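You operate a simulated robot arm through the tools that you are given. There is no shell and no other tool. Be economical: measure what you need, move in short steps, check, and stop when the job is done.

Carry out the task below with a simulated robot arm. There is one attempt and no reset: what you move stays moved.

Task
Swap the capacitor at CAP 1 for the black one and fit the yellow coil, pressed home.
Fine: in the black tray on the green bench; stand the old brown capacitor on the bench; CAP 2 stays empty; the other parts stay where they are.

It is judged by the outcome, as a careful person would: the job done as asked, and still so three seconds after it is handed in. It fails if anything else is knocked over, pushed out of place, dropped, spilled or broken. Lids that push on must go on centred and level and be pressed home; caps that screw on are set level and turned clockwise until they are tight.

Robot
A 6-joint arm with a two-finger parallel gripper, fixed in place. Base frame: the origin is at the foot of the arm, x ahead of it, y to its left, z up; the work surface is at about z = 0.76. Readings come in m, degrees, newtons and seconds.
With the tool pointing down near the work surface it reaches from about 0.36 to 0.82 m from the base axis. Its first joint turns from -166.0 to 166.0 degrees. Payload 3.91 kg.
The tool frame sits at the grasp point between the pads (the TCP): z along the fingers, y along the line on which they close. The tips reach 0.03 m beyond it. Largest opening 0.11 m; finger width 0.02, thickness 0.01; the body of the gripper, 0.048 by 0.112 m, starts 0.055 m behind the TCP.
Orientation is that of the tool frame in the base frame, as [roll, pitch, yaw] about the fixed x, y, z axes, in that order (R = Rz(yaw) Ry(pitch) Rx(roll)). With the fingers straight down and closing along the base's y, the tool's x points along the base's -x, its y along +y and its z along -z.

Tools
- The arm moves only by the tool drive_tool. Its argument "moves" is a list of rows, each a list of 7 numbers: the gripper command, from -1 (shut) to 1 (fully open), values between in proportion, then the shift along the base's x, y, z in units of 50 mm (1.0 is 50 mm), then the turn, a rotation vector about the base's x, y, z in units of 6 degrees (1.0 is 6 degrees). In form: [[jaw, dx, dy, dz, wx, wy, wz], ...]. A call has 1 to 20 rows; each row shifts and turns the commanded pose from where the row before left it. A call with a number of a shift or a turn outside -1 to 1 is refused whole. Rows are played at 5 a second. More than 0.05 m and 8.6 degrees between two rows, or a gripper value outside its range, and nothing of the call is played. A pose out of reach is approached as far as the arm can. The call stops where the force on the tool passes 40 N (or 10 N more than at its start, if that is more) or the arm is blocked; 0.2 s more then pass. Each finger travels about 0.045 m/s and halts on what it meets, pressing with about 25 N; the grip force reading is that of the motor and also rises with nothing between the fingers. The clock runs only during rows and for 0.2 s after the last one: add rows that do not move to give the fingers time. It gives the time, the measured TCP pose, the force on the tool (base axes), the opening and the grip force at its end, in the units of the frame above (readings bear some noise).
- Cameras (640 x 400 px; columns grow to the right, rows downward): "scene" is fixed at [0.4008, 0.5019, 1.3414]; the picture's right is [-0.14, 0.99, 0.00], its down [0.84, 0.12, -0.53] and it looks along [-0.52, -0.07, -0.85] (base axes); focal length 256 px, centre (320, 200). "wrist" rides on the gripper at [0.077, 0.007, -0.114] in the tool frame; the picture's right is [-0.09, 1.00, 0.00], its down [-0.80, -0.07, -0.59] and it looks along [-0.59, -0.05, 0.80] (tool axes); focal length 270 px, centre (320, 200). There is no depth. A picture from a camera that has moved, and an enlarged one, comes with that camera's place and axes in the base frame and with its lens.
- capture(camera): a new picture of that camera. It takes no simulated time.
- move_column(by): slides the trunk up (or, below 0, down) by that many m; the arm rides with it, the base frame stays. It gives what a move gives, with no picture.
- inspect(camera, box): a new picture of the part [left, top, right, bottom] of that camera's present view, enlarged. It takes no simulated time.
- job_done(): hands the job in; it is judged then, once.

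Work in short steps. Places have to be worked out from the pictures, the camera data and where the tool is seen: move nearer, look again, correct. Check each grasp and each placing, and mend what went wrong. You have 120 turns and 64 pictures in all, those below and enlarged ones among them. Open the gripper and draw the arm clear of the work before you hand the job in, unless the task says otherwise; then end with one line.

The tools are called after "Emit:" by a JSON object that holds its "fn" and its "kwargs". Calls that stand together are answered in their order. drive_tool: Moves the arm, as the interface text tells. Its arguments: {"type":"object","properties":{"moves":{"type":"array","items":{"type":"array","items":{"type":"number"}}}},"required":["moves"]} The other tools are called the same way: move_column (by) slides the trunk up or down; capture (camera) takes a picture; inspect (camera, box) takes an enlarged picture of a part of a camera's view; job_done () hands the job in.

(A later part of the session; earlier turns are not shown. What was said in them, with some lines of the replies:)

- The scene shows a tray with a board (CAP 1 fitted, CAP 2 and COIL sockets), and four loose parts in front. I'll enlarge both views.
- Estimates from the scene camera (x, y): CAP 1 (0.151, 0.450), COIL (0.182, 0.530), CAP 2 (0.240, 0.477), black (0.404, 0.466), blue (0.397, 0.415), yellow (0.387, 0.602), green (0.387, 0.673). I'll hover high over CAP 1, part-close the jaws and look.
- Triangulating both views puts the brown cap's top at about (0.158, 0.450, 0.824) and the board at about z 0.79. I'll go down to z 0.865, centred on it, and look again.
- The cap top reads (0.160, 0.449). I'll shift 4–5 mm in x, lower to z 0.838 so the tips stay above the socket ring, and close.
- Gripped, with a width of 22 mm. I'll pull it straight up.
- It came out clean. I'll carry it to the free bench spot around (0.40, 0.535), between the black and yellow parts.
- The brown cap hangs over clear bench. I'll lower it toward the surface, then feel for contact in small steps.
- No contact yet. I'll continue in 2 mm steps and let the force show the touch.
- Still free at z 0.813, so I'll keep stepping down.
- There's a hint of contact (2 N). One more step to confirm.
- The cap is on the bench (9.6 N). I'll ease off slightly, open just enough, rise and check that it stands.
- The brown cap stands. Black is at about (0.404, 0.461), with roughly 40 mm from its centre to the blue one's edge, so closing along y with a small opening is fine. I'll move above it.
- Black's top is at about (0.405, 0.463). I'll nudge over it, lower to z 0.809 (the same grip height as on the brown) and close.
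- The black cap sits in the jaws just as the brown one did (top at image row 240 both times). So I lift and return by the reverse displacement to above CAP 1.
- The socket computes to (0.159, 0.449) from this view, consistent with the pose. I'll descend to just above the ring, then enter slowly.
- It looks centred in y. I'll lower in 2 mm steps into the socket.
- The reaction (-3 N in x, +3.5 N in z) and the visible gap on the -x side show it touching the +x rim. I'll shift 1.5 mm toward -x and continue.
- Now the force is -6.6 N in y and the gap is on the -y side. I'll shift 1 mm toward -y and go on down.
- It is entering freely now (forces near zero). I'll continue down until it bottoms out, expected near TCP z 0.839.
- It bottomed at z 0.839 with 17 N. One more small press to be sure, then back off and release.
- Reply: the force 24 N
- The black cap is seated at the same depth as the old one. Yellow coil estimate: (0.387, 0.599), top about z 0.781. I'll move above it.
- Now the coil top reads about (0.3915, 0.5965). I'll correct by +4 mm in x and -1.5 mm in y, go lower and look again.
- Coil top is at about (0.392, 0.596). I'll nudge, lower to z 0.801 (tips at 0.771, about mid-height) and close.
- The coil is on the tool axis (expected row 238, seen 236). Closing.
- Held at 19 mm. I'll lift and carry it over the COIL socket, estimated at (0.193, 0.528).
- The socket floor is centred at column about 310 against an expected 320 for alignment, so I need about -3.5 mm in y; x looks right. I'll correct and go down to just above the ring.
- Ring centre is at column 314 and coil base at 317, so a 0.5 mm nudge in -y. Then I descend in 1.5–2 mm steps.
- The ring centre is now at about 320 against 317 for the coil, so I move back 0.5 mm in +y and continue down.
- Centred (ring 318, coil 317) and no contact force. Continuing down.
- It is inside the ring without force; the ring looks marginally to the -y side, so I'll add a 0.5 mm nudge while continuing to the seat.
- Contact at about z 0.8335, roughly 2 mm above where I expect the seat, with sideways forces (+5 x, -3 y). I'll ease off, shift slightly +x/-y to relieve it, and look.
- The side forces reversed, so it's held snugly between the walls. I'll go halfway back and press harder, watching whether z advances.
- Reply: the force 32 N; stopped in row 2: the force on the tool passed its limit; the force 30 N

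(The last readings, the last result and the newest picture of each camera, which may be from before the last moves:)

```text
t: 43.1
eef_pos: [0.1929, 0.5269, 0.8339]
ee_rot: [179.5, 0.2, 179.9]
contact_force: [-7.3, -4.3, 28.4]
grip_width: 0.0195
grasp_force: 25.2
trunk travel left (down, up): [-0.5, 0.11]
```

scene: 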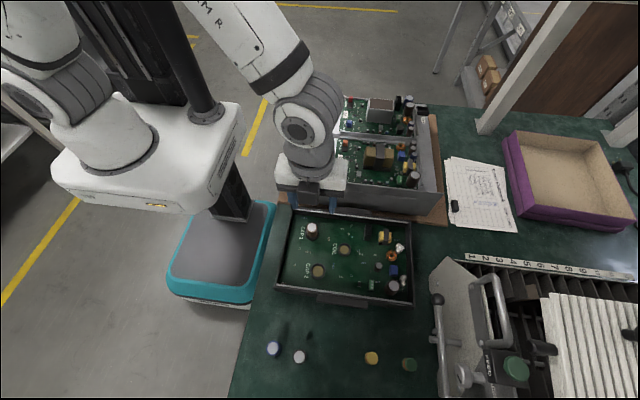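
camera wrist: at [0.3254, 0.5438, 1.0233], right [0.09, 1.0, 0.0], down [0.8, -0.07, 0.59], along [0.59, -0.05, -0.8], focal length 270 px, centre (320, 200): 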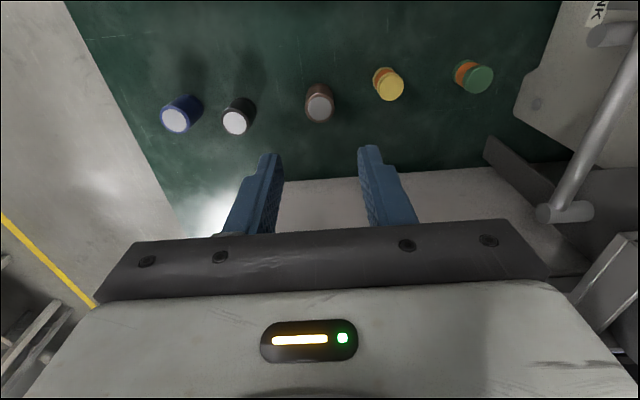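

It won't go further in this grip. I'll ease off, release, rise and inspect the seating.

Emit:
{"fn": "drive_tool", "kwargs": {"moves": [[-1, 0, 0, 0.03, 0, 0, 0], [-0.5, 0, 0, 0, 0, 0, 0], [-0.2, 0, 0, 0, 0, 0, 0], [-0.2, 0, 0, 0, 0, 0, 0], [-0.2, 0, 0, 0.4, 0, 0, 0], [-0.2, 0, 0, 0.7, 0, 0, 0], [-0.2, 0, 0, 0, 0, 0, 0]]}}

Emit:
{"fn": "inspect", "kwargs": {"camera": "wrist", "box": [240, 60, 400, 200]}}

Emit:
{"fn": "inspect", "kwargs": {"camera": "scene", "box": [260, 200, 430, 306]}}

```text
t: 44.7
eef_pos: [0.1919, 0.5252, 0.8867]
ee_rot: [179.7, 0.0, 180.0]
contact_force: [-1.1, 0.1, -0.8]
grip_width: 0.0438
grasp_force: 0.0
trunk travel left (down, up): [-0.5, 0.11]
```

```text
2.86 times, centred on (320, 130) of wrist
camera zoom: at [0.1155, 0.5329, 1.0014], right [0.09, 1.0, 0.01], down [0.8, -0.07, 0.59], along [0.59, -0.05, -0.8], focal length 772 px, centre (320, 400)
```

zoom: 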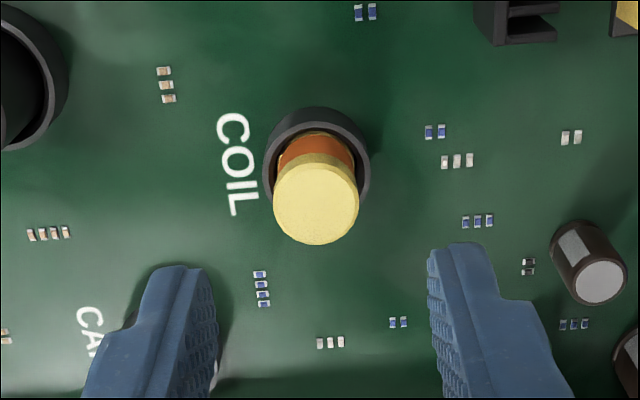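

```text
3.76 times, centred on (345, 253) of scene
camera zoom: at [0.4008, 0.5019, 1.3414], right [-0.14, 0.99, 0.0], down [0.84, 0.12, -0.53], along [-0.52, -0.07, -0.85], focal length 963 px, centre (226, 0)
```

zoom: 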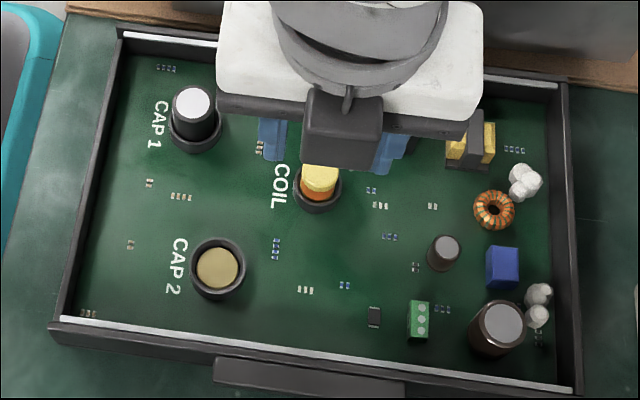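

The coil stands level in its ring. I'll press it home with closed fingertips from directly above, first levelling the small roll offset.

Emit:
{"fn": "drive_tool", "kwargs": {"moves": [[-1, 0, 0, 0, 0.05, 0, 0], [-1, 0, 0, 0, 0, 0, 0], [-1, 0, 0, 0, 0, 0, 0], [-1, 0, 0, -0.3, 0, 0, 0], [-1, 0, 0, -0.3, 0, 0, 0], [-1, 0, 0, 0, 0, 0, 0]]}}

Emit:
{"fn": "inspect", "kwargs": {"camera": "wrist", "box": [240, 80, 400, 220]}}

```text
t: 46.1
eef_pos: [0.1927, 0.527, 0.8557]
ee_rot: [179.4, 0.2, -180.0]
contact_force: [0.2, -0.5, -0.7]
grip_width: 0.0
grasp_force: 24.6
trunk travel left (down, up): [-0.5, 0.11]
```

```text
2.86 times, centred on (320, 150) of wrist
camera zoom: at [0.1162, 0.5328, 0.9717], right [0.09, 1.0, 0.01], down [0.8, -0.08, 0.59], along [0.59, -0.04, -0.8], focal length 772 px, centre (320, 343)
```

zoom: 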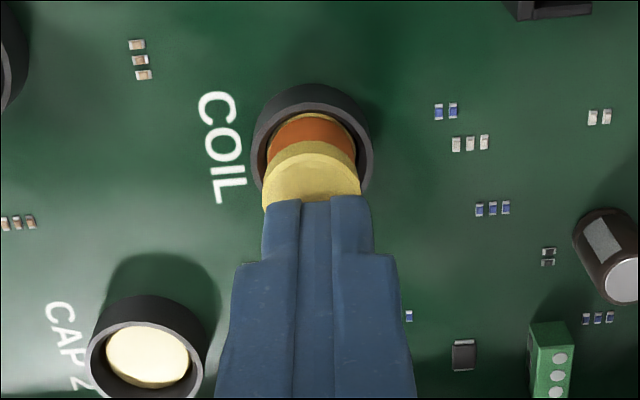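

Roll correction had the wrong sign (now 179.4°); I'll reverse it. The coil is about 1 mm toward -x and -y of the fingertip centre, so I fix that before pressing.

Emit:
{"fn": "drive_tool", "kwargs": {"moves": [[-1, -0.02, -0.018, 0, -0.1, 0.03, 0], [-1, 0, 0, -0.1, 0, 0, 0], [-1, 0, 0, 0, 0, 0, 0]]}}

Emit:
{"fn": "drive_tool", "kwargs": {"moves": [[-1, 0, 0, -0.06, 0, 0, 0], [-1, 0, 0, 0, 0, 0, 0]]}}

Emit:
{"fn": "inspect", "kwargs": {"camera": "wrist", "box": [260, 90, 380, 195]}}

```text
t: 46.9
eef_pos: [0.1915, 0.5255, 0.8528]
ee_rot: [179.8, -0.1, -180.0]
contact_force: [0.9, -0.9, 4.5]
grip_width: 0.0
grasp_force: 25.0
trunk travel left (down, up): [-0.5, 0.11]
```

```text
t: 47.5
eef_pos: [0.1917, 0.5256, 0.8506]
ee_rot: [179.8, 0.1, 179.9]
contact_force: [0.3, -0.7, 25.3]
grip_width: 0.0
grasp_force: 25.0
trunk travel left (down, up): [-0.5, 0.11]
```

```text
3.81 times, centred on (320, 142) of wrist
camera zoom: at [0.1154, 0.5328, 0.9667], right [0.09, 1.0, 0.01], down [0.8, -0.07, 0.59], along [0.59, -0.05, -0.8], focal length 1030 px, centre (320, 419)
```

zoom: 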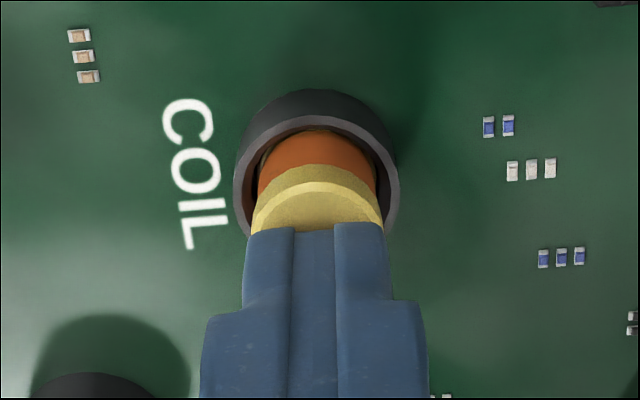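

Contact came at TCP 0.852, so the coil top is at about 0.822. The coil is therefore about 30 mm tall, its base is at about 0.792 (seat level), and its axis is about 3 mm further toward -x than I assumed. I'll re-centre and press once more.

Emit:
{"fn": "drive_tool", "kwargs": {"moves": [[-1, 0, 0, 0.12, 0, 0, 0], [-1, -0.06, 0, 0, 0, 0, 0], [-1, 0, 0, -0.08, 0, 0, 0], [-1, 0, 0, -0.04, 0, 0, 0], [-1, 0, 0, 0, 0, 0, 0]]}}

Emit:
{"fn": "drive_tool", "kwargs": {"moves": [[-1, 0, 0, -0.02, 0, 0, 0], [-1, 0, 0, 0, 0, 0, 0]]}}

Emit:
{"fn": "drive_tool", "kwargs": {"moves": [[-1, 0, 0, -0.02, 0, 0, 0], [-1, 0, 0, 0, 0, 0, 0]]}}

```text
t: 48.7
eef_pos: [0.1905, 0.5249, 0.8508]
ee_rot: [179.6, -0.1, 180.0]
contact_force: [2.7, -2.1, 28.7]
grip_width: 0.0002
grasp_force: 25.2
trunk travel left (down, up): [-0.5, 0.11]
```

```text
t: 49.2
eef_pos: [0.1909, 0.5269, 0.8521]
ee_rot: [179.5, 0.1, -179.9]
contact_force: [0.6, -5.6, 20.7]
grip_width: 0.0
grasp_force: 24.4
trunk travel left (down, up): [-0.5, 0.11]
stopped in row 2: the force on the tool passed its limit (the readings are from after the stop); the commanded pose is now the measured one
```

```text
t: 49.8
eef_pos: [0.1909, 0.5261, 0.8513]
ee_rot: [179.4, 0.1, 180.0]
contact_force: [4.1, -3.4, 37.5]
grip_width: 0.0
grasp_force: 25.1
trunk travel left (down, up): [-0.5, 0.11]
```

Firm stop at about 40 N with no further movement. I'll back the arm away and inspect the seating closely from both cameras.

Emit:
{"fn": "drive_tool", "kwargs": {"moves": [[-1, 0, 0, 0.4, 0, 0, 0], [-1, 0, 0, 0.4, 0, 0, 0], [-1, -0.6, 0, 0.5, 0, 0, 0], [-1, -0.6, 0, 0.5, 0, 0, 0], [-1, 0, 0, 0, 0, 0, 0]]}}

Emit:
{"fn": "inspect", "kwargs": {"camera": "scene", "box": [325, 232, 365, 257]}}

Emit:
{"fn": "inspect", "kwargs": {"camera": "scene", "box": [290, 215, 370, 265]}}

Emit:
{"fn": "capture", "kwargs": {"camera": "wrist"}}

```text
t: 51.0
eef_pos: [0.1304, 0.5242, 0.9382]
ee_rot: [179.8, 0.0, 179.9]
contact_force: [-0.2, 1.1, 0.2]
grip_width: 0.0
grasp_force: 25.1
trunk travel left (down, up): [-0.5, 0.11]
```

```text
16.00 times, centred on (345, 244) of scene
camera zoom: at [0.4008, 0.5019, 1.3414], right [-0.14, 0.99, 0.0], down [0.84, 0.12, -0.53], along [-0.52, -0.07, -0.85], focal length 4091 px, centre (-80, -512)
```

zoom: 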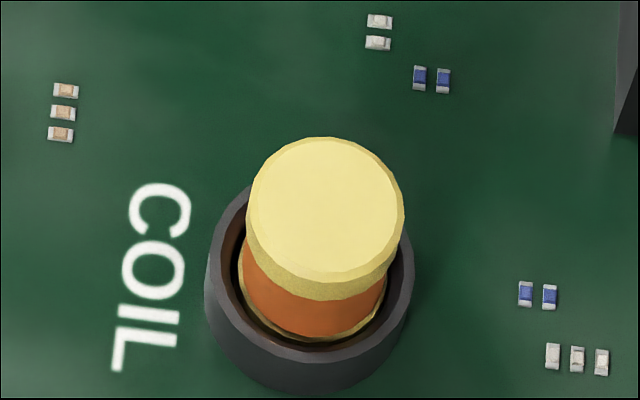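

```text
8.00 times, centred on (330, 240) of scene
camera zoom: at [0.4008, 0.5019, 1.3414], right [-0.14, 0.99, 0.0], down [0.84, 0.12, -0.53], along [-0.52, -0.07, -0.85], focal length 2045 px, centre (240, -120)
```

zoom: 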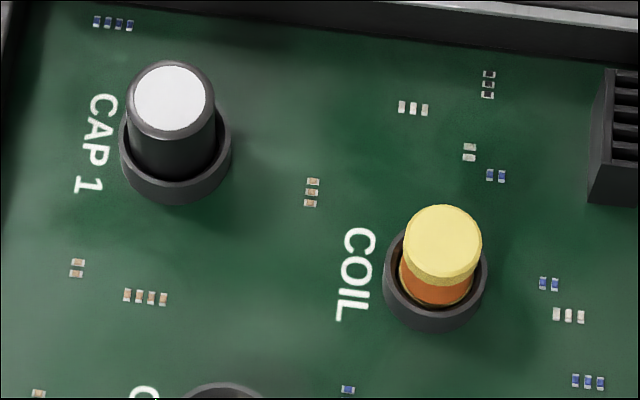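

```text
24 pictures are left
camera wrist: at [0.0546, 0.5316, 1.0541], right [0.09, 1.0, 0.0], down [0.8, -0.07, 0.59], along [0.59, -0.05, -0.8], focal length 270 px, centre (320, 200)
```

wrist: 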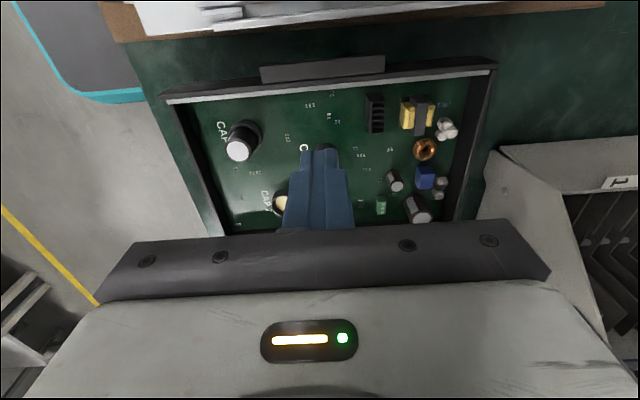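

The coil is level, centred, and its lower flange is below the rim; the top sits where a seated ~30 mm coil should. I'll open, retreat to the start area and do a final check.

Emit:
{"fn": "drive_tool", "kwargs": {"moves": [[0, 0, 0, 0.8, 0, 0, 0], [1, 0, 0, 0.8, 0, 0, 0], [1, 0, -0.6, 0.8, 0, 0, 0], [1, 0, -0.6, 0.6, 0, 0, 0], [1, 0, -0.6, 0, 0, 0, 0], [1, 0, 0, 0, 0, 0, 0], [1, 0, 0, 0, 0, 0, 0], [1, 0, 0, 0, 0, 0, 0]]}}

Emit:
{"fn": "capture", "kwargs": {"camera": "scene"}}

Emit:
{"fn": "inspect", "kwargs": {"camera": "scene", "box": [240, 310, 440, 398]}}

Emit:
{"fn": "inspect", "kwargs": {"camera": "scene", "box": [260, 200, 430, 306]}}

```text
t: 52.8
eef_pos: [0.131, 0.4347, 1.0892]
ee_rot: [179.7, 0.1, 180.0]
contact_force: [-0.2, 0.7, 0.3]
grip_width: 0.1097
grasp_force: 0.2
trunk travel left (down, up): [-0.5, 0.11]
```

```text
23 pictures are left
```

scene: 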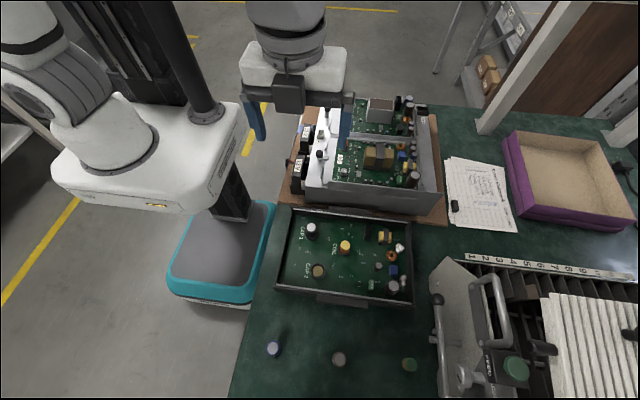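

```text
3.20 times, centred on (340, 354) of scene
camera zoom: at [0.4008, 0.5019, 1.3414], right [-0.14, 0.99, 0.0], down [0.84, 0.12, -0.53], along [-0.52, -0.07, -0.85], focal length 818 px, centre (256, -293)
```

zoom: 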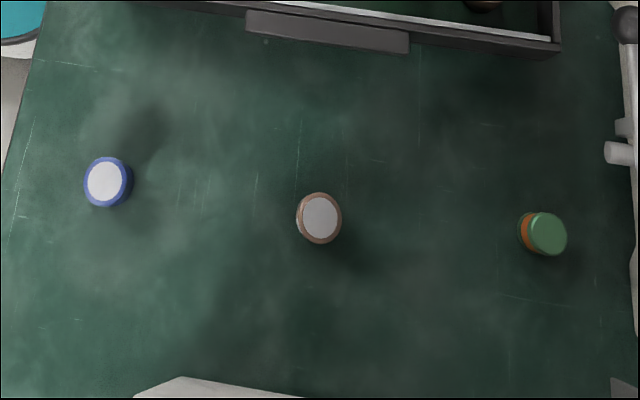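

```text
3.76 times, centred on (345, 253) of scene
camera zoom: at [0.4008, 0.5019, 1.3414], right [-0.14, 0.99, 0.0], down [0.84, 0.12, -0.53], along [-0.52, -0.07, -0.85], focal length 963 px, centre (226, 0)
```

zoom: 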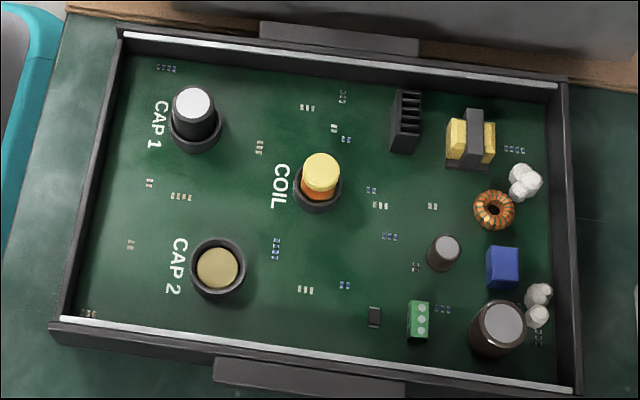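

Before handing in I want certainty on coil depth, so I'll measure the identical green coil's height and proportions in close-up.

Emit:
{"fn": "inspect", "kwargs": {"camera": "scene", "box": [390, 350, 430, 375]}}

Emit:
{"fn": "inspect", "kwargs": {"camera": "scene", "box": [325, 232, 365, 257]}}

Emit:
{"fn": "inspect", "kwargs": {"camera": "scene", "box": [298, 258, 338, 283]}}

```text
16.00 times, centred on (410, 362) of scene
camera zoom: at [0.4008, 0.5019, 1.3414], right [-0.14, 0.99, 0.0], down [0.84, 0.12, -0.53], along [-0.52, -0.07, -0.85], focal length 4091 px, centre (-1120, -2400)
```

zoom: 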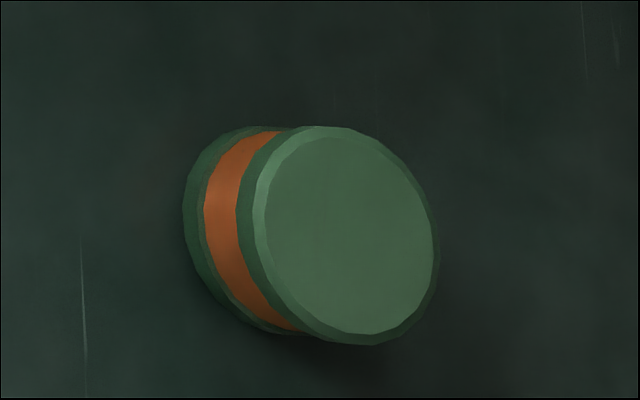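

```text
16.00 times, centred on (345, 244) of scene
camera zoom: at [0.4008, 0.5019, 1.3414], right [-0.14, 0.99, 0.0], down [0.84, 0.12, -0.53], along [-0.52, -0.07, -0.85], focal length 4091 px, centre (-80, -512)
```

zoom: 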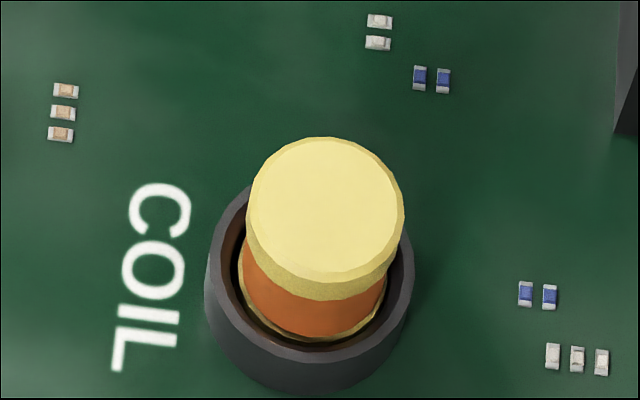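

```text
16.00 times, centred on (318, 270) of scene
camera zoom: at [0.4008, 0.5019, 1.3414], right [-0.14, 0.99, 0.0], down [0.84, 0.12, -0.53], along [-0.52, -0.07, -0.85], focal length 4091 px, centre (352, -928)
```

zoom: 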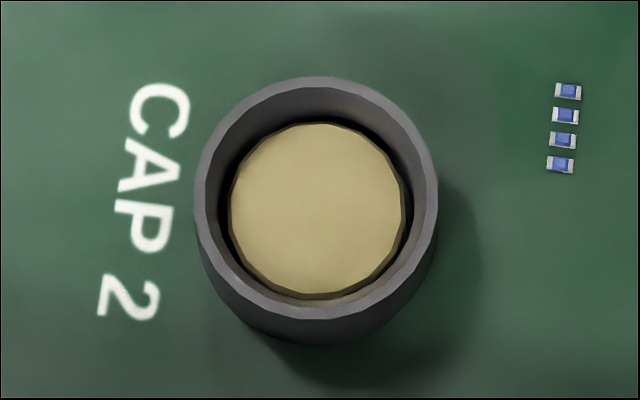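

The close-ups agree. The coil stands upright and centred on the socket floor and met a hard stop at 40 N. Black sits at exactly the brown's old height, CAP 2 is empty, and brown, blue and green stand undisturbed. Handing in.

Emit:
{"fn": "job_done", "kwargs": {}}

```text
The job is handed in.
```

The black capacitor is in CAP 1 at the old one's height, and the yellow coil is fitted and pressed to a hard stop at about 40 N. I couldn't measure the coil's depth to better than 1–2 mm. The brown capacitor stands on the bench, CAP 2 is empty, and the other parts are where they were.
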